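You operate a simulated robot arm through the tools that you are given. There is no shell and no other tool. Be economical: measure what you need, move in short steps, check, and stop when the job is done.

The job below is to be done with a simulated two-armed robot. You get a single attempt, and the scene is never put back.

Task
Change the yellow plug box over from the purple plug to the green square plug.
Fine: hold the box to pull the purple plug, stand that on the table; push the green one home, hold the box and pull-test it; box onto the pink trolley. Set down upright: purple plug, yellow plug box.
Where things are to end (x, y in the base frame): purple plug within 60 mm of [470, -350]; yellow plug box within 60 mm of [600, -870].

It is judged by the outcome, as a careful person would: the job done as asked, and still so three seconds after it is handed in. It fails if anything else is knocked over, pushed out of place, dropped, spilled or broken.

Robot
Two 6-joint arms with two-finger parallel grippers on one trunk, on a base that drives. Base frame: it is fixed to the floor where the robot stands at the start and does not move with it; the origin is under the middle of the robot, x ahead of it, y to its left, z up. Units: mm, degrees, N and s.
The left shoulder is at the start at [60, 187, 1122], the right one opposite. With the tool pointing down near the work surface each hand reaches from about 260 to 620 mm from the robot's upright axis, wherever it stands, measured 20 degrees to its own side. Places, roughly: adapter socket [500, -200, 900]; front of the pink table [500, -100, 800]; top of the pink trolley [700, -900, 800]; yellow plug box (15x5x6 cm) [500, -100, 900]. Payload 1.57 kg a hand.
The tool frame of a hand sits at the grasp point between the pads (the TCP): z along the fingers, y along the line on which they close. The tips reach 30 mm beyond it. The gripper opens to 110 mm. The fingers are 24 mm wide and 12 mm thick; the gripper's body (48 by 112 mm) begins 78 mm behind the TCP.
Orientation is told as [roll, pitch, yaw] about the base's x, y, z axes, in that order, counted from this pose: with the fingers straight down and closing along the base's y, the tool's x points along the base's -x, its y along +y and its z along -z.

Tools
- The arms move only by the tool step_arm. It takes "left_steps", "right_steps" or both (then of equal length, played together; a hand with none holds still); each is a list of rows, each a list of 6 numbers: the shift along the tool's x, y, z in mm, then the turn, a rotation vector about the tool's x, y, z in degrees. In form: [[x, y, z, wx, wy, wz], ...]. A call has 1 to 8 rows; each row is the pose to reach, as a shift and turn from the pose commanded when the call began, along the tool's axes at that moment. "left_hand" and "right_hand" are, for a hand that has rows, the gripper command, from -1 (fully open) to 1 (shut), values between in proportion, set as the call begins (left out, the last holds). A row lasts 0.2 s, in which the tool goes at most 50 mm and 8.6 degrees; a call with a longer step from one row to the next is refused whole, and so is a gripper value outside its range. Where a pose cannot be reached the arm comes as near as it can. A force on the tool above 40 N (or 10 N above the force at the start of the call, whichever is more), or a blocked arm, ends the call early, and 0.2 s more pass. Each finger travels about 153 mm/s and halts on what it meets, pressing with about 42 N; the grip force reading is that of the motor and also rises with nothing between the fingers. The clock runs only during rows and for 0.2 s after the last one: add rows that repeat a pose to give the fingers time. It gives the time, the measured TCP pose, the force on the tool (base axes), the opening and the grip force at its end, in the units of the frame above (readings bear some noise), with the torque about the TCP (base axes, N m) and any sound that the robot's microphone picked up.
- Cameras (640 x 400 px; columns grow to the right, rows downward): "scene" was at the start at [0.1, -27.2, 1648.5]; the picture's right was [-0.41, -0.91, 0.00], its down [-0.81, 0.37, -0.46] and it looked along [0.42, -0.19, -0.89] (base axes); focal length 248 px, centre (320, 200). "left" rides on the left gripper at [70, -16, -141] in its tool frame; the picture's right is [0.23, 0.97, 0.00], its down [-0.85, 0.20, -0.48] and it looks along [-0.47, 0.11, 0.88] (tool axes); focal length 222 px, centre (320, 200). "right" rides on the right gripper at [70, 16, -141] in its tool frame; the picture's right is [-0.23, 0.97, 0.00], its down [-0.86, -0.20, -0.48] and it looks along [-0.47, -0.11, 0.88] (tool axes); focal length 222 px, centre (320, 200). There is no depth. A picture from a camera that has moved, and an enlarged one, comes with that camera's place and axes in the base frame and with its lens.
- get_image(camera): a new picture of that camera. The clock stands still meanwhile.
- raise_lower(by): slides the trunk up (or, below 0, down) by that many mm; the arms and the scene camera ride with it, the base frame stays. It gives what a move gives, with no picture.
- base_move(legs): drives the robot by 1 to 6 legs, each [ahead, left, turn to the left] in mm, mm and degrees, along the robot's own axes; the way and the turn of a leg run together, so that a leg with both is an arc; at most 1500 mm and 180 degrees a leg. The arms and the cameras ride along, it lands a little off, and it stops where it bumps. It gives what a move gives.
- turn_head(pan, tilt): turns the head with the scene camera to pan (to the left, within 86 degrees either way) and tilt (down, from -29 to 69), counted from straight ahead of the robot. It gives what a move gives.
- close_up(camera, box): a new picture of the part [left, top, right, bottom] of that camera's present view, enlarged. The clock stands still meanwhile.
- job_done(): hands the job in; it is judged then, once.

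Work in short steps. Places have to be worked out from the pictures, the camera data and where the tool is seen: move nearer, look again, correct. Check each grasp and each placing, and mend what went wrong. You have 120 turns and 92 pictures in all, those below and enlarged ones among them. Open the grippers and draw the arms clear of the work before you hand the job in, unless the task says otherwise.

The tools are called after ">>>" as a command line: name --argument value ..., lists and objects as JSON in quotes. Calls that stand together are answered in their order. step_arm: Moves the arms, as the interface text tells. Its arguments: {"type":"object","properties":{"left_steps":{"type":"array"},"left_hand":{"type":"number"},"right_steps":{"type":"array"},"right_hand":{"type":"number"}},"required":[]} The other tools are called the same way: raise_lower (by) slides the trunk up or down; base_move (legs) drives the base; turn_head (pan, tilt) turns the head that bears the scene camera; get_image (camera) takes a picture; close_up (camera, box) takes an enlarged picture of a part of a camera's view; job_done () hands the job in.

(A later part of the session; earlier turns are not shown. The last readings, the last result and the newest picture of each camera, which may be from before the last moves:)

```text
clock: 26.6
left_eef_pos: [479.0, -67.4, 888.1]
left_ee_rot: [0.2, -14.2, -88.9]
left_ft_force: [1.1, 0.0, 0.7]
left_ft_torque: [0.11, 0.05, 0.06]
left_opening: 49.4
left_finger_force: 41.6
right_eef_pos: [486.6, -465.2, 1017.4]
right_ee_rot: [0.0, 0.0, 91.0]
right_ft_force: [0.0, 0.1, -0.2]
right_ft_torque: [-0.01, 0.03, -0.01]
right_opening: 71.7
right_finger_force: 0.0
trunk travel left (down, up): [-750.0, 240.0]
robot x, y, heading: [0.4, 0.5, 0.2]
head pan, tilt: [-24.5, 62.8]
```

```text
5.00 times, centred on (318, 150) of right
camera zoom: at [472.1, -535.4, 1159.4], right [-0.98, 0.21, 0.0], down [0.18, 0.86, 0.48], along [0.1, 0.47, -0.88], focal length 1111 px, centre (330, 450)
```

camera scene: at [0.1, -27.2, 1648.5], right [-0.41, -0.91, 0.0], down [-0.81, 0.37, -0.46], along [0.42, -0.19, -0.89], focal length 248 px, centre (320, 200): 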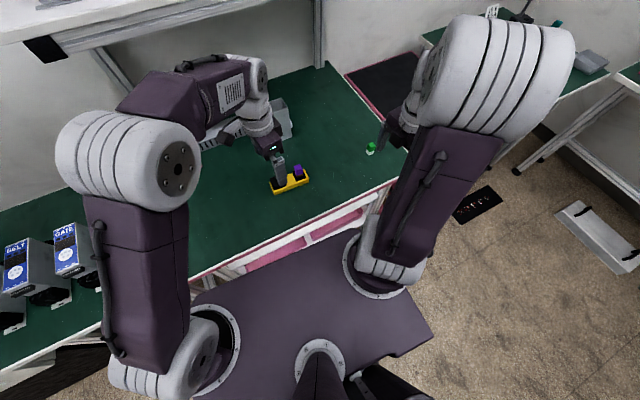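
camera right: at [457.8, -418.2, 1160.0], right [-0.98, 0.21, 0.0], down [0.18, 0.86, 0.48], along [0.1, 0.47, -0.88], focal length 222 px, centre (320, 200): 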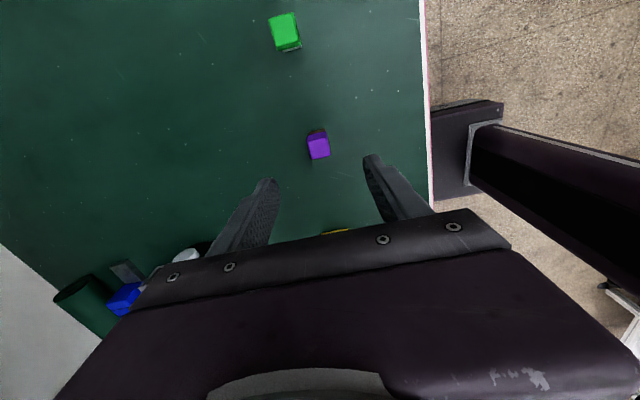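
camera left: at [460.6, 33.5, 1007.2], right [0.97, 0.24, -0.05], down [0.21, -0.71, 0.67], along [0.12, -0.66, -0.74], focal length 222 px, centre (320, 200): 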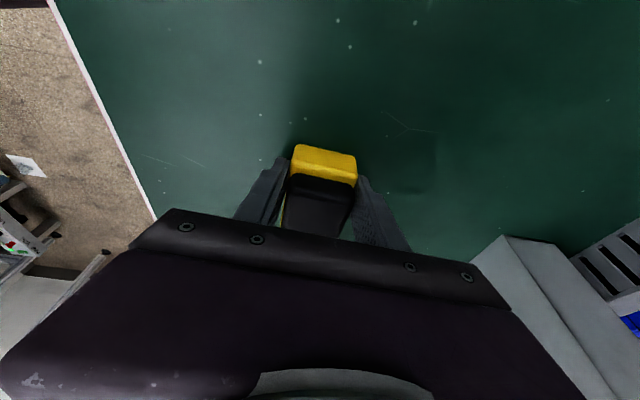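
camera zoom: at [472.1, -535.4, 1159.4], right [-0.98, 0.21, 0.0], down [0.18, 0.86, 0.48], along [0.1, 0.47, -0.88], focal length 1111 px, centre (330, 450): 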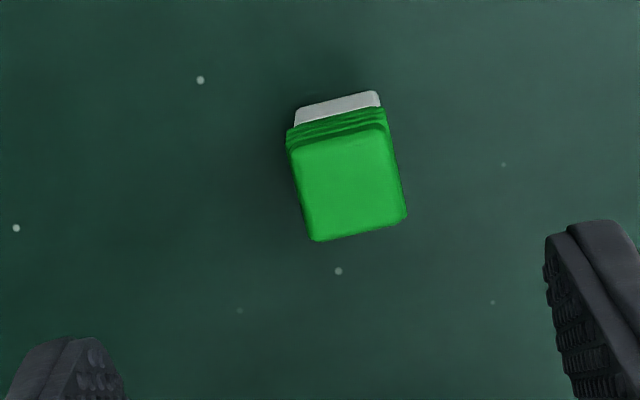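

Green is centred at about (481.5,−467.5), nearly aligned. I correct, descend in two stages to TCP 905, and close.

>>> step_arm --right_steps '[[2.2, 5.4, 30, 0, 0, 0], [2.2, 5.4, 60, 0, 0, 0], [2.2, 5.4, 80, 0, 0, 0], [2.2, 5.4, 80, 0, 0, 0]]'

>>> get_image --camera "right"

```text
clock: 27.6
left_eef_pos: [479.5, -67.0, 887.1]
left_ee_rot: [0.0, -14.0, -88.8]
left_ft_force: [-0.1, 0.1, 0.6]
left_ft_torque: [0.03, 0.12, 0.01]
left_opening: 49.5
left_finger_force: 41.9
right_eef_pos: [480.8, -469.5, 938.0]
right_ee_rot: [0.1, 0.0, 90.9]
right_ft_force: [1.0, 0.1, 1.1]
right_ft_torque: [0.01, 0.03, -0.02]
right_opening: 71.6
right_finger_force: 0.0
trunk travel left (down, up): [-750.0, 240.0]
robot x, y, heading: [0.0, -0.1, -0.1]
head pan, tilt: [-24.5, 62.8]
```

```text
58 pictures are left
camera right: at [467.2, -539.8, 1079.0], right [-0.98, 0.21, 0.0], down [0.18, 0.86, 0.48], along [0.1, 0.47, -0.88], focal length 222 px, centre (320, 200)
```

right: 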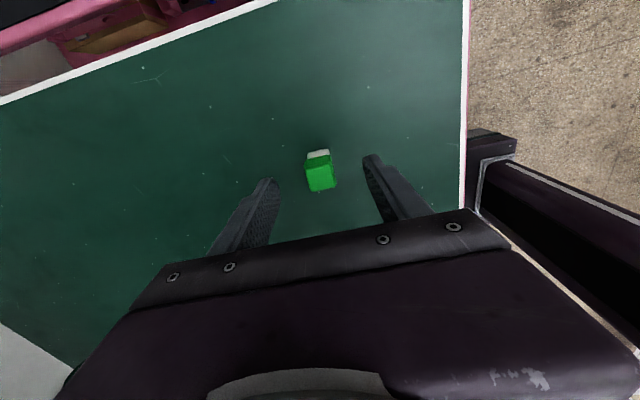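

Aligned to within 2 mm. I descend to 905 and close.

>>> step_arm --right_steps '[[-1.5, 0, 12, 0, 0, 0], [-1.5, 0, 24, 0, 0, 0], [-1.5, 0, 33, 0, 0, 0], [-1.5, 0, 33, 0, 0, 0]]'

>>> step_arm --right_steps '[[0, 0, 0, 0, 0, 0], [0, 0, 0, 0, 0, 0], [0, 0, 0, 0, 0, 0], [0, 0, 0, 0, 0, 0]]' --right_hand 1

>>> close_up --camera "right" --box '[240, 100, 400, 240]'

```text
clock: 28.6
left_eef_pos: [479.2, -67.9, 887.3]
left_ee_rot: [0.0, -14.1, -88.9]
left_ft_force: [0.0, -0.9, 0.1]
left_ft_torque: [0.0, 0.07, -0.02]
left_opening: 49.3
left_finger_force: 41.9
right_eef_pos: [481.3, -468.4, 904.4]
right_ee_rot: [0.0, 0.0, 91.0]
right_ft_force: [0.1, 0.9, -0.9]
right_ft_torque: [0.0, -0.02, -0.01]
right_opening: 71.5
right_finger_force: 0.1
trunk travel left (down, up): [-750.0, 240.0]
robot x, y, heading: [1.9, 2.8, 0.0]
head pan, tilt: [-24.5, 62.8]
```

```text
clock: 29.6
left_eef_pos: [480.2, -68.2, 886.7]
left_ee_rot: [0.0, -14.1, -88.9]
left_ft_force: [0.2, -0.2, 1.2]
left_ft_torque: [0.03, 0.05, -0.04]
left_opening: 49.2
left_finger_force: 42.0
right_eef_pos: [480.4, -468.8, 903.8]
right_ee_rot: [0.0, 0.0, 91.0]
right_ft_force: [0.6, 0.2, -0.2]
right_ft_torque: [0.03, -0.02, 0.02]
right_opening: 22.5
right_finger_force: 35.5
trunk travel left (down, up): [-750.0, 240.0]
robot x, y, heading: [-0.3, 0.6, -0.0]
head pan, tilt: [-24.5, 62.8]
```

```text
2.86 times, centred on (320, 170) of right
camera zoom: at [466.7, -538.5, 1045.9], right [-0.98, 0.21, 0.0], down [0.18, 0.86, 0.48], along [0.1, 0.47, -0.88], focal length 635 px, centre (320, 286)
```

zoom: 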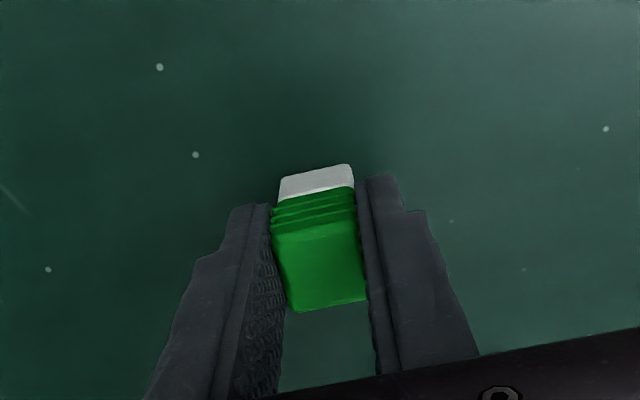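

Green is gripped (22.5 mm), seated in the hand much like the purple was. I lift it 130 mm and carry it back above the socket.

>>> step_arm --right_steps '[[0, 0, -20, 0, 0, 0], [0, 0, -60, 0, 0, 0], [0, 0, -100, 0, 0, 0], [-20, 0, -130, 0, 0, 0], [-60, 0, -130, 0, 0, 0], [-100, 0, -130, 0, 0, 0], [-140, 0, -130, 0, 0, 0], [-180, 0, -130, 0, 0, 0]]'

>>> step_arm --right_steps '[[-35, -1, 0, 0, 0, 0], [-70, -2.4, 0, 0, 0, 0], [-105, -2.4, 0, 0, 0, 0], [-123.7, -2.4, 10, 0, 0, 0], [-123.7, -2.4, 35, 0, 0, 0], [-123.7, -2.4, 55, 0, 0, 0], [-123.7, -2.4, 55, 0, 0, 0]]'

>>> close_up --camera "right" --box '[240, 100, 400, 240]'

>>> close_up --camera "scene" --box '[272, 130, 352, 190]'

```text
clock: 31.4
left_eef_pos: [479.0, -67.8, 887.7]
left_ee_rot: [0.1, -14.1, -89.0]
left_ft_force: [-0.2, 1.3, 1.6]
left_ft_torque: [0.19, 0.04, 0.0]
left_opening: 49.0
left_finger_force: 41.4
right_eef_pos: [480.0, -284.8, 1035.3]
right_ee_rot: [0.1, 0.2, 90.9]
right_ft_force: [-0.4, 0.6, 0.2]
right_ft_torque: [0.03, 0.01, -0.01]
right_opening: 22.6
right_finger_force: 35.7
trunk travel left (down, up): [-750.0, 240.0]
robot x, y, heading: [1.2, 3.7, -0.3]
head pan, tilt: [-24.5, 62.8]
```

```text
clock: 33.0
left_eef_pos: [479.6, -68.1, 887.2]
left_ee_rot: [0.0, -14.1, -88.9]
left_ft_force: [-0.3, 0.1, 1.3]
left_ft_torque: [0.03, 0.06, -0.04]
left_opening: 49.2
left_finger_force: 42.1
right_eef_pos: [478.2, -162.5, 980.5]
right_ee_rot: [0.0, 0.1, 91.0]
right_ft_force: [0.2, 0.3, -1.0]
right_ft_torque: [0.0, -0.02, 0.01]
right_opening: 22.7
right_finger_force: 35.5
trunk travel left (down, up): [-750.0, 240.0]
robot x, y, heading: [-2.0, 0.7, -0.1]
head pan, tilt: [-24.5, 62.8]
```

```text
2.86 times, centred on (320, 170) of right
camera zoom: at [463.5, -233.8, 1122.3], right [-0.98, 0.21, 0.0], down [0.18, 0.86, 0.48], along [0.1, 0.47, -0.88], focal length 635 px, centre (320, 286)
```

zoom: 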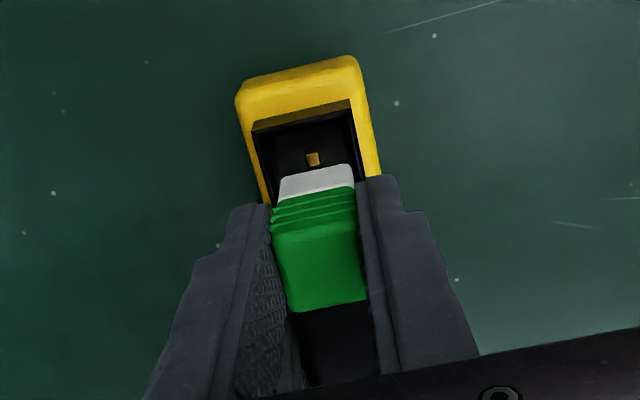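

```text
6.67 times, centred on (312, 160) of scene
camera zoom: at [0.1, -27.1, 1648.5], right [-0.41, -0.91, 0.0], down [-0.81, 0.37, -0.46], along [0.42, -0.19, -0.89], focal length 1654 px, centre (373, 467)
```

zoom: 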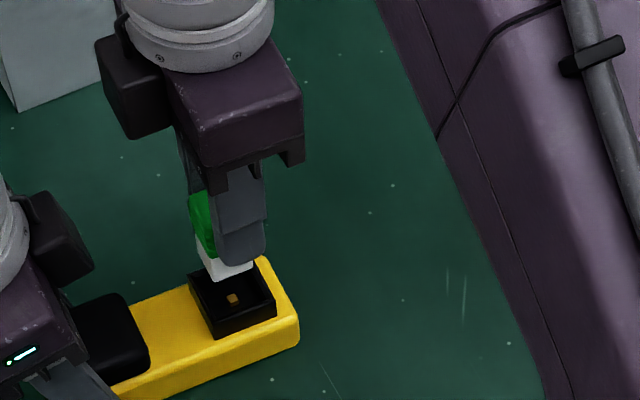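

Position matches the extraction pose within a fraction of a millimetre. I insert slowly down toward TCP ≈ 940.

>>> step_arm --right_steps '[[0, 0, 8, 0, 0, 0], [0, 0, 16, 0, 0, 0], [0, 0, 22, 0, 0, 0], [0, 0, 28, 0, 0, 0], [0, 0, 33, 0, 0, 0], [0, 0, 37, 0, 0, 0], [0, 0, 37, 0, 0, 0]]'

>>> close_up --camera "scene" --box '[272, 130, 352, 190]'

```text
clock: 34.6
left_eef_pos: [479.0, -68.4, 886.7]
left_ee_rot: [0.0, -14.0, -88.9]
left_ft_force: [-0.6, 0.6, 0.8]
left_ft_torque: [-0.03, 0.01, -0.14]
left_opening: 49.5
left_finger_force: 42.0
right_eef_pos: [478.1, -164.4, 943.6]
right_ee_rot: [-0.1, 0.1, 90.9]
right_ft_force: [2.2, -0.4, 0.4]
right_ft_torque: [0.01, -0.12, 0.0]
right_opening: 22.8
right_finger_force: 35.3
trunk travel left (down, up): [-750.0, 240.0]
robot x, y, heading: [-1.6, -0.1, -0.0]
head pan, tilt: [-24.5, 62.8]
```

```text
6.67 times, centred on (312, 160) of scene
camera zoom: at [0.3, -27.0, 1648.6], right [-0.41, -0.91, 0.0], down [-0.81, 0.37, -0.46], along [0.42, -0.19, -0.89], focal length 1654 px, centre (373, 467)
```

zoom: 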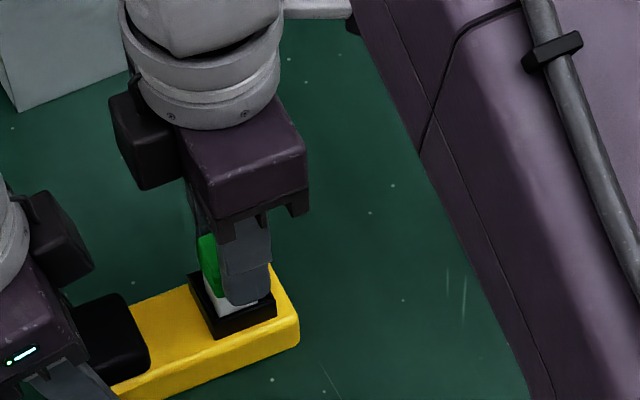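

It entered the recess with little force. I push on in small steps to seat it.

>>> step_arm --right_steps '[[0, 0, 3, 0, 0, 0], [0, 0, 5, 0, 0, 0], [0, 0, 7, 0, 0, 0], [0, 0, 9, 0, 0, 0], [0, 0, 9, 0, 0, 0]]'

```text
clock: 35.8
left_eef_pos: [480.5, -67.8, 887.3]
left_ee_rot: [0.1, -14.0, -88.9]
left_ft_force: [3.8, -3.0, -8.9]
left_ft_torque: [0.45, 0.0, 0.45]
left_opening: 49.3
left_finger_force: 41.6
right_eef_pos: [478.1, -163.0, 934.5]
right_ee_rot: [-0.1, -0.1, 91.0]
right_ft_force: [-0.9, -0.6, 23.2]
right_ft_torque: [0.08, 0.06, 0.01]
right_opening: 22.5
right_finger_force: 35.1
trunk travel left (down, up): [-750.0, 240.0]
robot x, y, heading: [1.4, -1.3, 0.3]
head pan, tilt: [-24.5, 62.8]
```

23 N of push at the expected seated height. I push a little more and look.

>>> step_arm --right_steps '[[0, 0, 1, 0, 0, 0], [0, 0, 2, 0, 0, 0], [0, 0, 3, 0, 0, 0]]'

>>> close_up --camera "scene" --box '[282, 145, 338, 187]'

>>> close_up --camera "right" --box '[240, 100, 400, 240]'

```text
clock: 36.4
left_eef_pos: [477.7, -67.3, 886.9]
left_ee_rot: [0.0, -14.1, -88.9]
left_ft_force: [0.3, -0.3, 0.9]
left_ft_torque: [-0.61, 0.3, 0.02]
left_opening: 49.4
left_finger_force: 41.4
right_eef_pos: [477.2, -163.7, 934.7]
right_ee_rot: [-0.3, 0.1, 91.0]
right_ft_force: [-2.9, -0.3, 9.7]
right_ft_torque: [0.02, 0.15, 0.02]
right_opening: 22.7
right_finger_force: 35.5
trunk travel left (down, up): [-750.0, 240.0]
robot x, y, heading: [-0.2, 5.0, -0.2]
head pan, tilt: [-24.5, 62.8]
stopped in row 2 (right hand): the force on the tool passed its limit at 42 N (the readings are from after the stop); the commanded pose is now the measured one
```

```text
9.52 times, centred on (310, 166) of scene
camera zoom: at [-1.9, -26.5, 1648.5], right [-0.41, -0.91, 0.0], down [-0.81, 0.37, -0.46], along [0.42, -0.19, -0.89], focal length 2363 px, centre (415, 524)
```

zoom: 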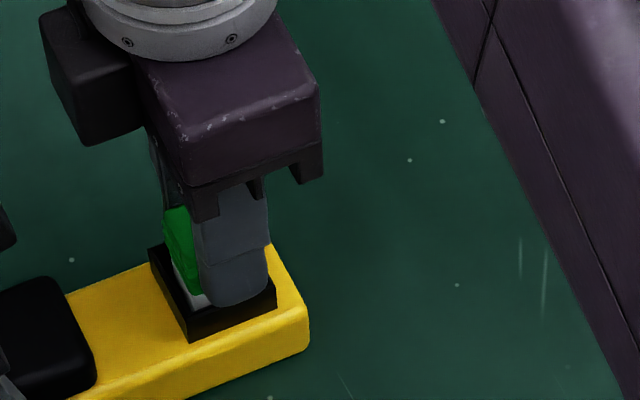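

```text
2.86 times, centred on (320, 170) of right
camera zoom: at [463.0, -233.7, 1075.5], right [-0.98, 0.21, 0.0], down [0.18, 0.86, 0.48], along [0.1, 0.47, -0.88], focal length 635 px, centre (320, 286)
```

zoom: 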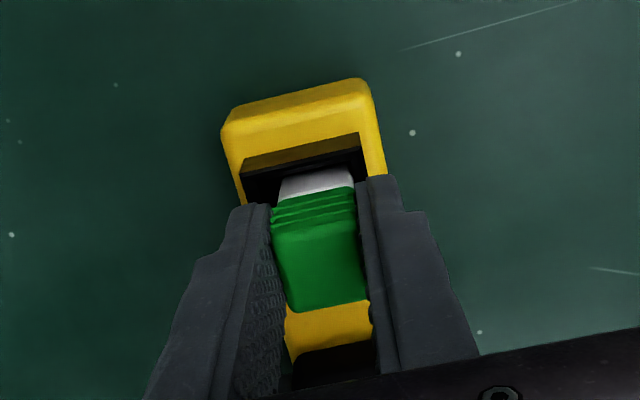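

The push stopped solid at 42 N at the same depth the purple plug had. Now a gentle pull-test: command 1.5 mm up while the left holds the box.

>>> step_arm --right_steps '[[0, 0, -0.8, 0, 0, 0], [0, 0, -1.6, 0, 0, 0], [0, 0, -1.6, 0, 0, 0]]'

```text
clock: 37.2
left_eef_pos: [479.4, -68.5, 887.1]
left_ee_rot: [0.1, -14.1, -88.9]
left_ft_force: [-2.0, -0.2, 7.4]
left_ft_torque: [-0.84, 0.23, -0.2]
left_opening: 49.4
left_finger_force: 41.9
right_eef_pos: [479.1, -162.0, 935.0]
right_ee_rot: [-0.2, 0.0, 91.0]
right_ft_force: [-1.1, 1.0, 0.2]
right_ft_torque: [0.01, -0.03, 0.03]
right_opening: 22.5
right_finger_force: 34.8
trunk travel left (down, up): [-750.0, 240.0]
robot x, y, heading: [1.3, 1.4, 0.0]
head pan, tilt: [-24.5, 62.8]
```

That only relieved the press. I pull a bit more to see real resistance.

>>> step_arm --right_steps '[[0, 0, -1, 0, 0, 0], [0, 0, -2, 0, 0, 0]]'

```text
clock: 37.8
left_eef_pos: [478.8, -68.2, 887.4]
left_ee_rot: [0.1, -14.1, -88.8]
left_ft_force: [-1.8, -0.3, 9.6]
left_ft_torque: [-0.31, 0.2, -0.05]
left_opening: 49.5
left_finger_force: 42.5
right_eef_pos: [476.9, -164.1, 937.5]
right_ee_rot: [-0.2, 0.0, 91.0]
right_ft_force: [-0.2, -0.2, -2.4]
right_ft_torque: [-0.02, 0.0, 0.01]
right_opening: 22.5
right_finger_force: 35.5
trunk travel left (down, up): [-750.0, 240.0]
robot x, y, heading: [2.0, -4.7, 0.1]
head pan, tilt: [-24.5, 62.8]
```

Little resistance and the hand rose 2–3 mm, so it may not be truly home. I look closely.

>>> close_up --camera "right" --box '[270, 120, 370, 200]'

>>> close_up --camera "scene" --box '[288, 156, 328, 186]'

```text
5.00 times, centred on (320, 160) of right
camera zoom: at [463.3, -233.9, 1078.1], right [-0.98, 0.21, 0.0], down [0.18, 0.86, 0.48], along [0.1, 0.47, -0.88], focal length 1111 px, centre (320, 400)
```

zoom: 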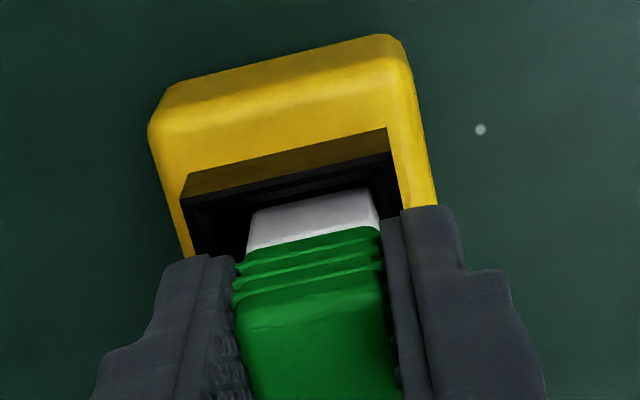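

```text
13.33 times, centred on (308, 171) of scene
camera zoom: at [-1.2, -26.9, 1648.6], right [-0.41, -0.91, 0.0], down [-0.81, 0.37, -0.46], along [0.42, -0.19, -0.89], focal length 3308 px, centre (480, 587)
```

zoom: 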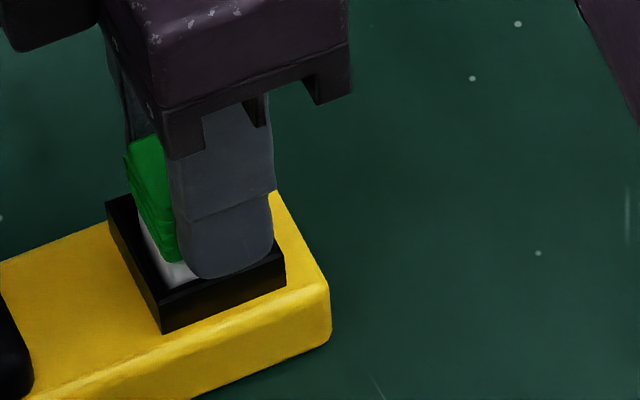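

I continue the pull another 2 mm to learn whether it is retained.

>>> step_arm --right_steps '[[0, 0, -1, 0, 0, 0], [0, 0, -2, 0, 0, 0], [0, 0, -2, 0, 0, 0]]'

```text
clock: 38.6
left_eef_pos: [478.6, -66.6, 887.0]
left_ee_rot: [0.2, -14.1, -88.9]
left_ft_force: [-2.9, 0.7, 12.0]
left_ft_torque: [-0.14, 0.09, -0.14]
left_opening: 49.3
left_finger_force: 41.8
right_eef_pos: [477.4, -162.7, 939.4]
right_ee_rot: [-0.2, 0.1, 91.0]
right_ft_force: [2.1, 0.2, -4.8]
right_ft_torque: [-0.02, -0.09, 0.03]
right_opening: 22.7
right_finger_force: 35.2
trunk travel left (down, up): [-750.0, 240.0]
robot x, y, heading: [-0.7, -1.8, -0.0]
head pan, tilt: [-24.5, 62.8]
```

>>> close_up --camera "scene" --box '[264, 150, 328, 198]'

>>> close_up --camera "right" --box '[270, 120, 370, 200]'

```text
8.33 times, centred on (296, 174) of scene
camera zoom: at [-1.1, -27.0, 1648.6], right [-0.41, -0.91, 0.0], down [-0.81, 0.37, -0.46], along [0.42, -0.19, -0.89], focal length 2068 px, centre (520, 417)
```

zoom: 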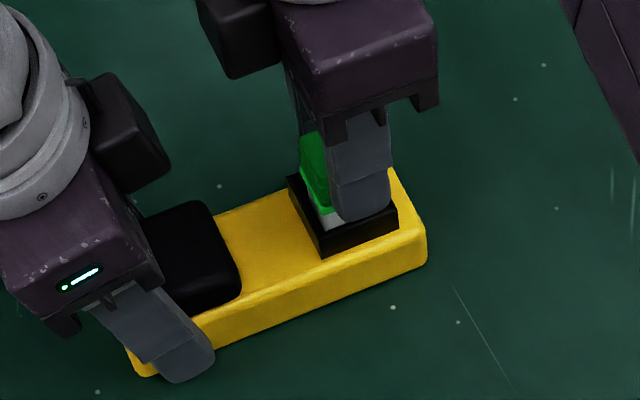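

```text
5.00 times, centred on (320, 160) of right
camera zoom: at [463.1, -233.9, 1080.3], right [-0.98, 0.21, 0.0], down [0.18, 0.86, 0.48], along [0.1, 0.47, -0.88], focal length 1111 px, centre (320, 400)
```

zoom: 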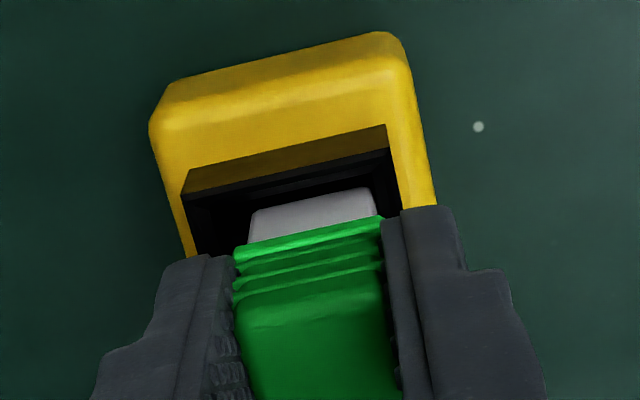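

The readings are ambiguous (hand may be slipping on the plug). I open the right hand, raise it, and look at the plug's actual seating.

>>> step_arm --right_steps '[[0, 0, 0, 0, 0, 0], [0, 0, 0, 0, 0, 0], [0, 0, -30, 0, 0, 0], [0, 0, -70, 0, 0, 0], [0, 0, -100, 0, 0, 0], [0, 0, -100, 0, 0, 0]]' --right_hand -0.3

>>> close_up --camera "scene" --box '[264, 150, 328, 198]'

>>> close_up --camera "right" --box '[270, 100, 382, 240]'

```text
clock: 40.0
left_eef_pos: [478.7, -67.1, 886.5]
left_ee_rot: [0.1, -14.0, -88.9]
left_ft_force: [-0.4, 0.0, 9.1]
left_ft_torque: [0.01, 0.05, 0.07]
left_opening: 49.4
left_finger_force: 42.2
right_eef_pos: [477.6, -163.7, 1039.8]
right_ee_rot: [-0.2, 0.0, 91.0]
right_ft_force: [-0.1, 0.3, -0.3]
right_ft_torque: [0.01, 0.01, 0.02]
right_opening: 71.3
right_finger_force: 0.1
trunk travel left (down, up): [-750.0, 240.0]
robot x, y, heading: [0.4, 3.0, -0.1]
head pan, tilt: [-24.5, 62.8]
```

```text
8.33 times, centred on (296, 174) of scene
camera zoom: at [-1.1, -26.9, 1648.6], right [-0.41, -0.91, 0.0], down [-0.81, 0.37, -0.46], along [0.42, -0.19, -0.89], focal length 2068 px, centre (520, 417)
```

zoom: 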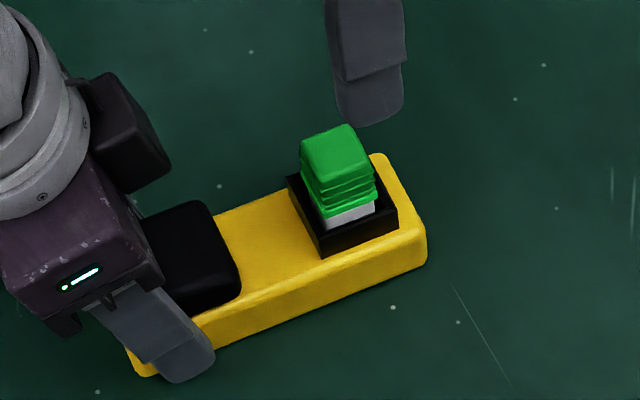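

```text
2.86 times, centred on (326, 170) of right
camera zoom: at [462.0, -234.1, 1181.0], right [-0.98, 0.21, 0.0], down [0.18, 0.86, 0.48], along [0.1, 0.47, -0.88], focal length 635 px, centre (303, 286)
```

zoom: 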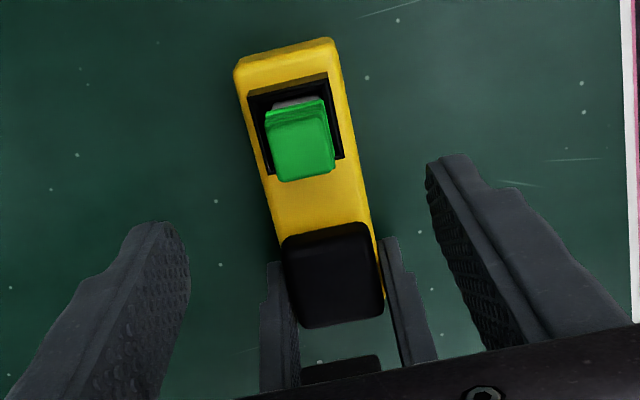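

The white stub stands a few mm proud: the fingertips had likely bottomed on the socket rim, not the plug. I'll shut the fingers and push the plug home from its top.

>>> step_arm --right_steps '[[0, -2.2, 0, 0, 0, 0], [0, -2.2, 0, 0, 0, 0], [0, -2.2, 0, 0, 0, 0], [0, -2.2, 25, 0, 0, 0], [0, -2.2, 50, 0, 0, 0], [0, -2.2, 60, 0, 0, 0], [0, -2.2, 60, 0, 0, 0]]' --right_hand 1

>>> close_up --camera "scene" --box '[264, 140, 336, 194]'

>>> close_up --camera "right" --box '[270, 100, 382, 240]'

```text
clock: 41.6
left_eef_pos: [479.3, -68.0, 887.0]
left_ee_rot: [0.1, -14.1, -88.9]
left_ft_force: [0.2, 0.6, 9.9]
left_ft_torque: [-0.09, 0.03, -0.01]
left_opening: 49.4
left_finger_force: 42.4
right_eef_pos: [479.0, -163.6, 978.2]
right_ee_rot: [-0.2, 0.1, 91.1]
right_ft_force: [0.7, -0.6, 0.1]
right_ft_torque: [0.04, 0.03, 0.0]
right_opening: 0.0
right_finger_force: 21.4
trunk travel left (down, up): [-750.0, 240.0]
robot x, y, heading: [-0.1, 4.1, -0.1]
head pan, tilt: [-24.5, 62.8]
```

```text
7.41 times, centred on (300, 167) of scene
camera zoom: at [-1.1, -26.9, 1648.6], right [-0.41, -0.91, 0.0], down [-0.81, 0.37, -0.46], along [0.42, -0.19, -0.89], focal length 1838 px, centre (468, 444)
```

zoom: 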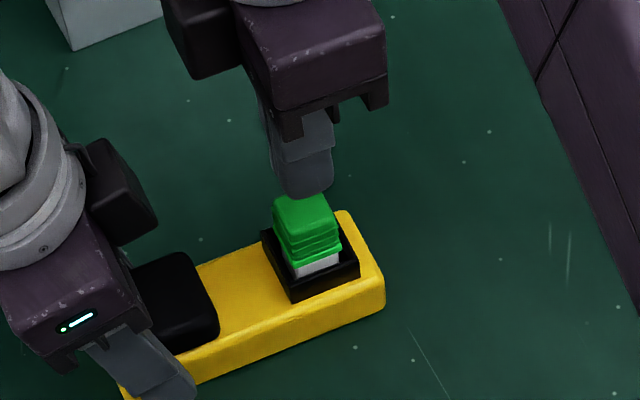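

```text
2.86 times, centred on (326, 170) of right
camera zoom: at [465.1, -233.2, 1120.8], right [-0.98, 0.21, 0.0], down [0.18, 0.86, 0.48], along [0.1, 0.47, -0.88], focal length 635 px, centre (303, 286)
```

zoom: 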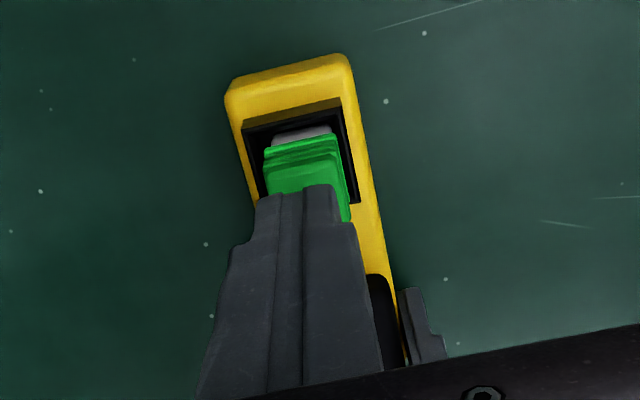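

Aligned over the plug. I push down gradually, watching force and sound.

>>> step_arm --right_steps '[[0, 0, 5, 0, 0, 0], [0, 0, 9, 0, 0, 0], [0, 0, 11, 0, 0, 0], [0, 0, 13, 0, 0, 0], [0, 0, 15, 0, 0, 0], [0, 0, 16, 0, 0, 0], [0, 0, 17, 0, 0, 0]]'

```text
clock: 43.2
left_eef_pos: [479.2, -68.6, 886.0]
left_ee_rot: [0.1, -14.2, -88.9]
left_ft_force: [0.7, -0.5, 9.1]
left_ft_torque: [-0.06, 0.07, -0.01]
left_opening: 49.3
left_finger_force: 42.0
right_eef_pos: [480.6, -162.9, 962.2]
right_ee_rot: [-0.2, -0.1, 91.1]
right_ft_force: [0.6, 0.5, 0.0]
right_ft_torque: [-0.02, -0.01, -0.02]
right_opening: 0.0
right_finger_force: 21.8
trunk travel left (down, up): [-750.0, 240.0]
robot x, y, heading: [-0.1, -2.4, -0.0]
head pan, tilt: [-24.5, 62.8]
```

No contact yet with tips near 932; continuing in fine steps.

>>> step_arm --right_steps '[[0, 0, 1, 0, 0, 0], [0, 0, 2, 0, 0, 0], [0, 0, 3, 0, 0, 0], [0, 0, 4, 0, 0, 0], [0, 0, 5, 0, 0, 0], [0, 0, 6, 0, 0, 0], [0, 0, 7, 0, 0, 0], [0, 0, 8, 0, 0, 0]]'

```text
clock: 44.5
left_eef_pos: [478.7, -67.7, 885.6]
left_ee_rot: [0.2, -14.1, -88.8]
left_ft_force: [1.7, -0.9, 3.0]
left_ft_torque: [0.27, 0.56, -0.01]
left_opening: 49.5
left_finger_force: 42.1
right_eef_pos: [482.0, -163.8, 960.5]
right_ee_rot: [-0.5, 0.0, 91.0]
right_ft_force: [-4.0, 0.1, 14.7]
right_ft_torque: [0.03, 0.15, 0.05]
right_opening: 0.1
right_finger_force: 21.0
trunk travel left (down, up): [-750.0, 240.0]
robot x, y, heading: [-0.3, 0.7, 0.3]
head pan, tilt: [-24.5, 62.8]
stopped in row 6 (right hand): the force on the tool passed its limit at 44 N (the readings are from after the stop); the commanded pose is now the measured one
```

It resisted to 44 N with the plug top at ~930.5. I look at the seating.

>>> close_up --camera "scene" --box '[284, 154, 324, 184]'

>>> close_up --camera "right" --box '[270, 100, 382, 240]'

```text
13.33 times, centred on (304, 169) of scene
camera zoom: at [-2.8, -26.6, 1648.5], right [-0.41, -0.91, 0.0], down [-0.81, 0.37, -0.46], along [0.42, -0.19, -0.89], focal length 3308 px, centre (533, 613)
```

zoom: 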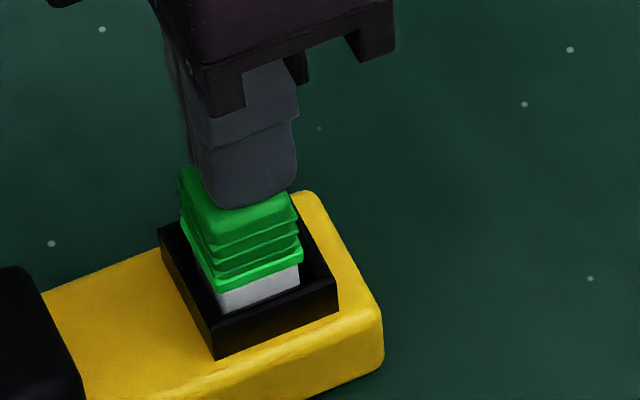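

```text
2.86 times, centred on (326, 170) of right
camera zoom: at [465.5, -234.0, 1100.9], right [-0.98, 0.21, -0.01], down [0.18, 0.86, 0.48], along [0.11, 0.47, -0.88], focal length 635 px, centre (303, 286)
```

zoom: 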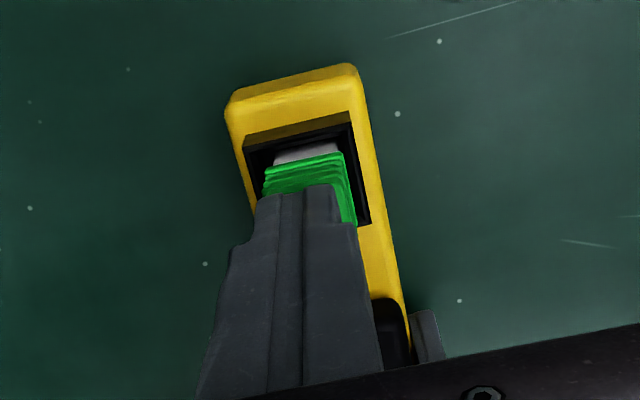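

White stub still looks proud of the rim by more than the purple did. I raise the right hand clear and compare the plug with the standing purple one closely.

>>> step_arm --right_steps '[[0, 0, -30, 0, 0, 0], [0, 0, -70, 0, 0, 0], [0, 0, -100, 0, 0, 0], [0, 0, -100, 0, 0, 0]]'

>>> close_up --camera "scene" --box '[284, 154, 324, 184]'

>>> close_up --camera "scene" --box '[326, 140, 366, 170]'

```text
clock: 45.5
left_eef_pos: [478.6, -68.3, 887.5]
left_ee_rot: [0.3, -14.0, -88.7]
left_ft_force: [-0.8, 0.0, 13.8]
left_ft_torque: [-0.27, 0.23, 0.06]
left_opening: 49.2
left_finger_force: 41.9
right_eef_pos: [481.0, -165.0, 1059.3]
right_ee_rot: [-0.5, 0.0, 91.0]
right_ft_force: [-0.2, 0.3, 0.5]
right_ft_torque: [-0.03, 0.0, -0.01]
right_opening: 0.0
right_finger_force: 21.0
trunk travel left (down, up): [-750.0, 240.0]
robot x, y, heading: [0.2, -3.0, 0.1]
head pan, tilt: [-24.5, 62.8]
```

```text
13.33 times, centred on (304, 169) of scene
camera zoom: at [-2.0, -26.9, 1648.6], right [-0.41, -0.91, 0.0], down [-0.81, 0.37, -0.46], along [0.42, -0.19, -0.89], focal length 3308 px, centre (533, 613)
```

zoom: 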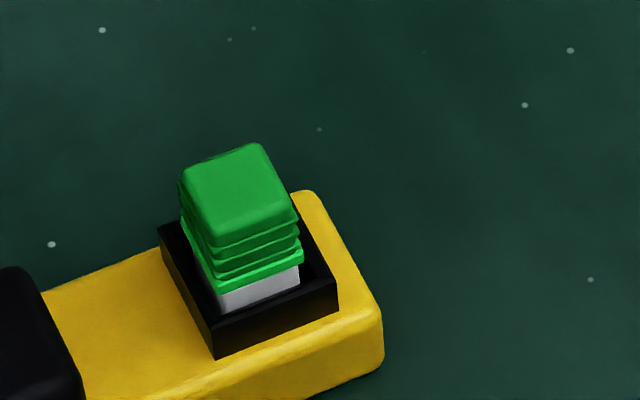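

```text
13.33 times, centred on (346, 155) of scene
camera zoom: at [-2.0, -26.9, 1648.6], right [-0.41, -0.91, 0.0], down [-0.81, 0.37, -0.46], along [0.42, -0.19, -0.89], focal length 3308 px, centre (-27, 800)
```

zoom: 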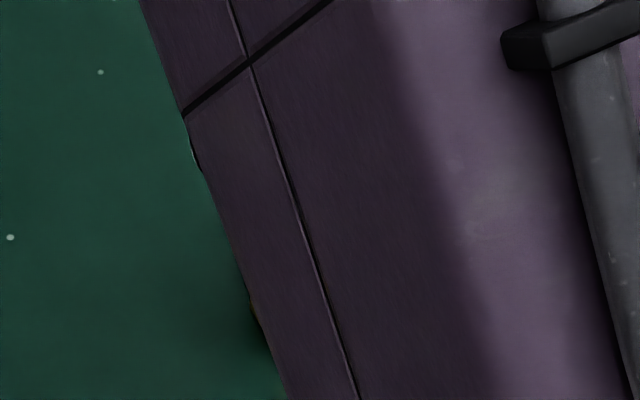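

Push contact came at the same height before and after, so the plug seems solidly bottomed. I'll regrip it higher (tips clear of the rim) for a proper pull test.

>>> step_arm --right_steps '[[0, 2.2, 0, 0, 0, 0], [0, 2.2, 0, 0, 0, 0], [0, 2.2, 30, 0, 0, 0], [0, 2.2, 65, 0, 0, 0], [0, 2.2, 95, 0, 0, 0], [0, 2.2, 119, 0, 0, 0], [0, 2.2, 119, 0, 0, 0]]' --right_hand -0.3

>>> step_arm --right_steps '[[0, 0, 0, 0, 0, 0], [0, 0, 0, 0, 0, 0], [0, 0, 0, 0, 0, 0], [0, 0, 0, 0, 0, 0]]' --right_hand 1

>>> close_up --camera "right" --box '[270, 120, 370, 200]'

>>> close_up --camera "scene" --box '[284, 154, 324, 184]'

```text
clock: 47.1
left_eef_pos: [479.1, -67.6, 887.2]
left_ee_rot: [0.2, -14.1, -88.7]
left_ft_force: [1.7, -1.0, 17.2]
left_ft_torque: [-0.08, 0.13, 0.09]
left_opening: 49.3
left_finger_force: 41.7
right_eef_pos: [479.9, -163.6, 939.9]
right_ee_rot: [-0.5, -0.1, 91.0]
right_ft_force: [0.4, -0.5, -0.8]
right_ft_torque: [-0.04, 0.0, -0.02]
right_opening: 71.3
right_finger_force: 0.0
trunk travel left (down, up): [-750.0, 240.0]
robot x, y, heading: [0.1, 0.3, -0.1]
head pan, tilt: [-24.5, 62.8]
```

```text
clock: 48.1
left_eef_pos: [478.5, -67.6, 886.7]
left_ee_rot: [0.1, -14.2, -88.7]
left_ft_force: [2.0, -0.7, 18.4]
left_ft_torque: [-0.14, 0.04, 0.06]
left_opening: 49.3
left_finger_force: 42.2
right_eef_pos: [479.3, -162.3, 940.1]
right_ee_rot: [-0.5, 0.1, 91.0]
right_ft_force: [-0.1, 0.4, 0.3]
right_ft_torque: [-0.03, 0.02, 0.0]
right_opening: 22.6
right_finger_force: 35.3
trunk travel left (down, up): [-750.0, 240.0]
robot x, y, heading: [-0.3, -1.2, 0.1]
head pan, tilt: [-24.5, 62.8]
```

```text
5.00 times, centred on (320, 160) of right
camera zoom: at [463.5, -233.2, 1081.3], right [-0.98, 0.21, -0.01], down [0.18, 0.86, 0.48], along [0.11, 0.47, -0.88], focal length 1111 px, centre (320, 400)
```

zoom: 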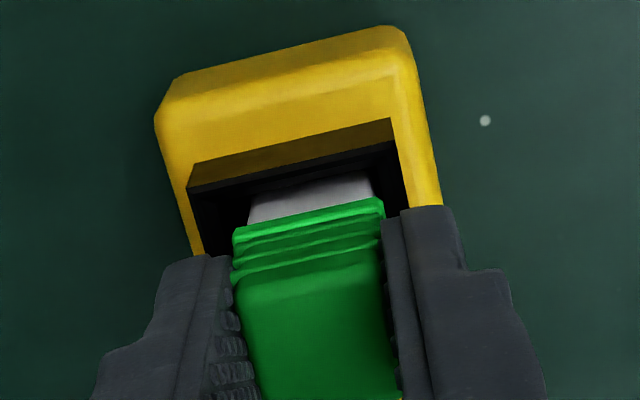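

```text
13.33 times, centred on (304, 169) of scene
camera zoom: at [-2.0, -27.0, 1648.6], right [-0.41, -0.91, 0.0], down [-0.81, 0.37, -0.46], along [0.42, -0.19, -0.89], focal length 3308 px, centre (533, 613)
```

zoom: 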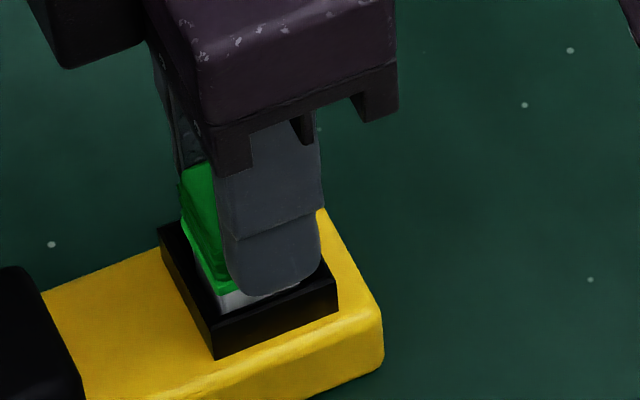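

Gripped with the tips clear of the rim. Pull test in fine steps.

>>> step_arm --right_steps '[[0, 0, -1, 0, 0, 0], [0, 0, -2, 0, 0, 0]]'

>>> step_arm --right_steps '[[0, 0, -1, 0, 0, 0]]'

```text
clock: 48.7
left_eef_pos: [477.1, -68.7, 886.1]
left_ee_rot: [0.2, -14.1, -88.6]
left_ft_force: [2.7, -1.1, 20.0]
left_ft_torque: [-0.15, 0.05, 0.07]
left_opening: 49.4
left_finger_force: 42.2
right_eef_pos: [479.6, -163.4, 943.1]
right_ee_rot: [-0.5, 0.0, 91.1]
right_ft_force: [-0.5, 0.7, -0.4]
right_ft_torque: [0.02, 0.0, 0.01]
right_opening: 22.7
right_finger_force: 35.6
trunk travel left (down, up): [-750.0, 240.0]
robot x, y, heading: [-4.2, 3.2, 0.0]
head pan, tilt: [-24.5, 62.8]
```

```text
clock: 49.1
left_eef_pos: [478.4, -68.3, 886.3]
left_ee_rot: [0.1, -14.2, -88.7]
left_ft_force: [1.7, -1.1, 20.9]
left_ft_torque: [-0.14, 0.05, 0.06]
left_opening: 49.3
left_finger_force: 42.1
right_eef_pos: [480.0, -162.1, 942.9]
right_ee_rot: [-0.5, 0.1, 90.9]
right_ft_force: [0.3, -0.4, -2.9]
right_ft_torque: [-0.01, 0.01, 0.0]
right_opening: 22.6
right_finger_force: 34.9
trunk travel left (down, up): [-750.0, 240.0]
robot x, y, heading: [-0.1, -0.8, -0.1]
head pan, tilt: [-24.5, 62.8]
```

>>> step_arm --left_steps '[[0, 0, -1, 0, 0, 0], [0, 0, -1.5, 0, 0, 0]]' --right_steps '[[0, 0, -1, 0, 0, 0], [0, 0, -2, 0, 0, 0]]'

>>> close_up --camera "scene" --box '[284, 154, 324, 184]'

>>> close_up --camera "right" --box '[270, 120, 370, 200]'

```text
clock: 49.7
left_eef_pos: [479.3, -67.2, 887.1]
left_ee_rot: [0.1, -14.0, -88.7]
left_ft_force: [0.7, -2.1, 9.1]
left_ft_torque: [-0.87, -0.18, 0.07]
left_opening: 49.6
left_finger_force: 42.0
right_eef_pos: [480.8, -164.1, 943.7]
right_ee_rot: [-0.3, 0.1, 91.1]
right_ft_force: [0.0, -0.5, -4.3]
right_ft_torque: [-0.02, 0.01, 0.0]
right_opening: 22.6
right_finger_force: 35.6
trunk travel left (down, up): [-750.0, 240.0]
robot x, y, heading: [2.4, -1.1, -0.1]
head pan, tilt: [-24.5, 62.8]
```

```text
13.33 times, centred on (304, 169) of scene
camera zoom: at [-0.3, -27.4, 1648.4], right [-0.41, -0.91, 0.0], down [-0.81, 0.37, -0.46], along [0.42, -0.19, -0.89], focal length 3308 px, centre (533, 613)
```

zoom: 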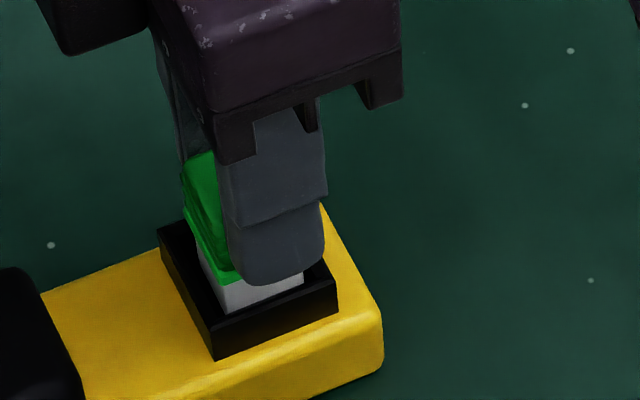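

```text
5.00 times, centred on (320, 160) of right
camera zoom: at [464.3, -234.7, 1085.2], right [-0.98, 0.21, -0.01], down [0.18, 0.86, 0.48], along [0.11, 0.47, -0.88], focal length 1111 px, centre (320, 400)
```

zoom: 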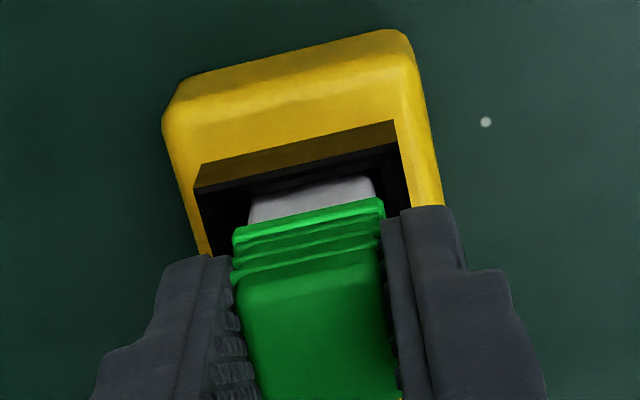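

The plug rises with only ~4 N, so it isn't latched home. I push back down in grip, reading the force for signs of misalignment.

>>> step_arm --right_steps '[[0, 0, 2, 0, 0, 0], [0, 0, 4, 0, 0, 0]]'

>>> step_arm --right_steps '[[0, 0, 1, 0, 0, 0], [0, 0, 2, 0, 0, 0]]'

>>> step_arm --right_steps '[[0, 0, 1, 0, 0, 0], [0, 0, 1.5, 0, 0, 0]]'

```text
clock: 50.3
left_eef_pos: [479.5, -67.3, 887.5]
left_ee_rot: [0.1, -14.0, -88.6]
left_ft_force: [0.4, -1.2, 2.6]
left_ft_torque: [-0.25, -0.08, -0.05]
left_opening: 49.3
left_finger_force: 42.0
right_eef_pos: [481.0, -164.1, 939.7]
right_ee_rot: [-0.5, -0.1, 91.0]
right_ft_force: [0.3, -0.2, 0.1]
right_ft_torque: [0.0, 0.01, 0.0]
right_opening: 22.4
right_finger_force: 35.2
trunk travel left (down, up): [-750.0, 240.0]
robot x, y, heading: [-3.9, 1.3, 0.1]
head pan, tilt: [-24.5, 62.8]
```

```text
clock: 50.9
left_eef_pos: [478.2, -67.1, 886.2]
left_ee_rot: [0.0, -14.0, -88.7]
left_ft_force: [4.9, -6.5, -16.4]
left_ft_torque: [1.08, -0.15, 0.45]
left_opening: 49.2
left_finger_force: 42.3
right_eef_pos: [481.1, -164.5, 939.8]
right_ee_rot: [-0.6, 0.1, 91.0]
right_ft_force: [-4.4, 2.8, 28.7]
right_ft_torque: [0.22, 0.34, 0.0]
right_opening: 22.8
right_finger_force: 34.9
trunk travel left (down, up): [-750.0, 240.0]
robot x, y, heading: [-0.6, -3.4, -0.3]
head pan, tilt: [-24.5, 62.8]
```

```text
clock: 51.3
left_eef_pos: [479.3, -67.9, 886.4]
left_ee_rot: [0.1, -14.2, -88.7]
left_ft_force: [-1.0, -0.4, 0.4]
left_ft_torque: [-0.65, 0.16, -0.02]
left_opening: 49.4
left_finger_force: 42.0
right_eef_pos: [480.6, -163.8, 939.6]
right_ee_rot: [-0.7, -0.1, 91.0]
right_ft_force: [-3.4, 0.5, 9.8]
right_ft_torque: [0.02, 0.26, -0.04]
right_opening: 22.6
right_finger_force: 35.8
trunk travel left (down, up): [-750.0, 240.0]
robot x, y, heading: [3.9, -1.9, -0.0]
head pan, tilt: [-24.5, 62.8]
stopped in row 2 (right hand): the force on the tool passed its limit at 42 N (the readings are from after the stop); the commanded pose is now the measured one
```

It slides freely but pulls back (about 1.2 N/mm) and had returned to the same height after release, so the socket seems to hold it elastically. I repeat the pull test a bit harder, to learn its hold.

>>> step_arm --right_steps '[[0, 0, -1.5, 0, 0, 0], [0, 0, -3, 0, 0, 0], [0, 0, -4.5, 0, 0, 0]]'

>>> step_arm --right_steps '[[0, 0, -1.5, 0, 0, 0], [0, 0, -3, 0, 0, 0]]'

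>>> close_up --camera "scene" --box '[264, 150, 328, 198]'

```text
clock: 52.1
left_eef_pos: [479.8, -66.7, 887.4]
left_ee_rot: [0.0, -14.1, -88.8]
left_ft_force: [-2.7, 0.4, 8.9]
left_ft_torque: [-1.04, 0.12, -0.31]
left_opening: 49.3
left_finger_force: 42.0
right_eef_pos: [479.8, -163.3, 942.6]
right_ee_rot: [-0.6, -0.1, 91.0]
right_ft_force: [0.4, -0.7, -4.0]
right_ft_torque: [0.03, 0.03, 0.0]
right_opening: 23.1
right_finger_force: 35.0
trunk travel left (down, up): [-750.0, 240.0]
robot x, y, heading: [-3.9, -0.2, 0.2]
head pan, tilt: [-24.5, 62.8]
```

```text
clock: 52.7
left_eef_pos: [479.2, -66.7, 887.0]
left_ee_rot: [0.1, -14.1, -88.8]
left_ft_force: [-1.8, -0.7, 9.5]
left_ft_torque: [-1.09, 0.07, -0.14]
left_opening: 49.2
left_finger_force: 42.0
right_eef_pos: [481.5, -165.7, 945.9]
right_ee_rot: [-0.6, 0.0, 91.1]
right_ft_force: [0.3, 0.7, -4.5]
right_ft_torque: [-0.02, 0.01, 0.0]
right_opening: 22.5
right_finger_force: 35.4
trunk travel left (down, up): [-750.0, 240.0]
robot x, y, heading: [-3.5, -0.7, 0.2]
head pan, tilt: [-24.5, 62.8]
```

```text
8.33 times, centred on (296, 174) of scene
camera zoom: at [-0.9, -27.0, 1648.6], right [-0.41, -0.91, 0.0], down [-0.81, 0.37, -0.46], along [0.42, -0.19, -0.89], focal length 2068 px, centre (520, 417)
```

zoom: 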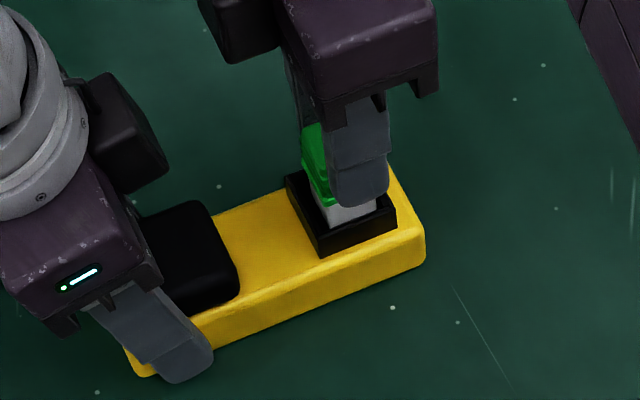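

About 4 N throughout and the plug is up ~6 mm. I press it back down fully (tips clear of rim), checking forces along the way.

>>> step_arm --right_steps '[[0, 0, 0, 0, 0, 0], [0, 0, 0, 0, 0, 0]]'

>>> step_arm --right_steps '[[0, 0, 1.5, 0, 0, 0], [0, 0, 3, 0, 0, 0]]'

>>> step_arm --right_steps '[[0, 0, 1, 0, 0, 0], [0, 0, 2, 0, 0, 0]]'

```text
clock: 53.3
left_eef_pos: [479.0, -66.9, 885.4]
left_ee_rot: [0.2, -14.0, -88.6]
left_ft_force: [0.2, 0.6, 9.6]
left_ft_torque: [-1.03, -0.02, -0.11]
left_opening: 49.2
left_finger_force: 42.3
right_eef_pos: [481.8, -164.5, 945.5]
right_ee_rot: [-0.7, 0.0, 91.0]
right_ft_force: [-0.2, -0.1, -3.6]
right_ft_torque: [0.0, 0.0, 0.01]
right_opening: 22.4
right_finger_force: 35.4
trunk travel left (down, up): [-750.0, 240.0]
robot x, y, heading: [1.2, 1.7, 0.2]
head pan, tilt: [-24.5, 62.8]
```

```text
clock: 53.9
left_eef_pos: [478.3, -67.3, 885.1]
left_ee_rot: [0.0, -14.0, -88.7]
left_ft_force: [-0.2, -0.5, 9.6]
left_ft_torque: [-0.41, -0.03, 0.05]
left_opening: 49.0
left_finger_force: 42.0
right_eef_pos: [480.9, -164.0, 943.8]
right_ee_rot: [-0.7, 0.0, 91.0]
right_ft_force: [-0.2, -0.5, -3.5]
right_ft_torque: [0.0, -0.02, -0.01]
right_opening: 22.8
right_finger_force: 35.1
trunk travel left (down, up): [-750.0, 240.0]
robot x, y, heading: [0.6, -1.7, 0.0]
head pan, tilt: [-24.5, 62.8]
```

```text
clock: 54.5
left_eef_pos: [479.4, -67.5, 887.2]
left_ee_rot: [0.0, -14.0, -88.7]
left_ft_force: [2.4, -0.5, 8.9]
left_ft_torque: [-0.03, -0.05, 0.12]
left_opening: 48.8
left_finger_force: 42.0
right_eef_pos: [481.8, -164.2, 941.3]
right_ee_rot: [-0.7, 0.0, 91.0]
right_ft_force: [0.4, -1.1, -0.7]
right_ft_torque: [-0.01, 0.03, 0.02]
right_opening: 22.6
right_finger_force: 34.8
trunk travel left (down, up): [-750.0, 240.0]
robot x, y, heading: [-4.3, 4.4, -0.0]
head pan, tilt: [-24.5, 62.8]
```

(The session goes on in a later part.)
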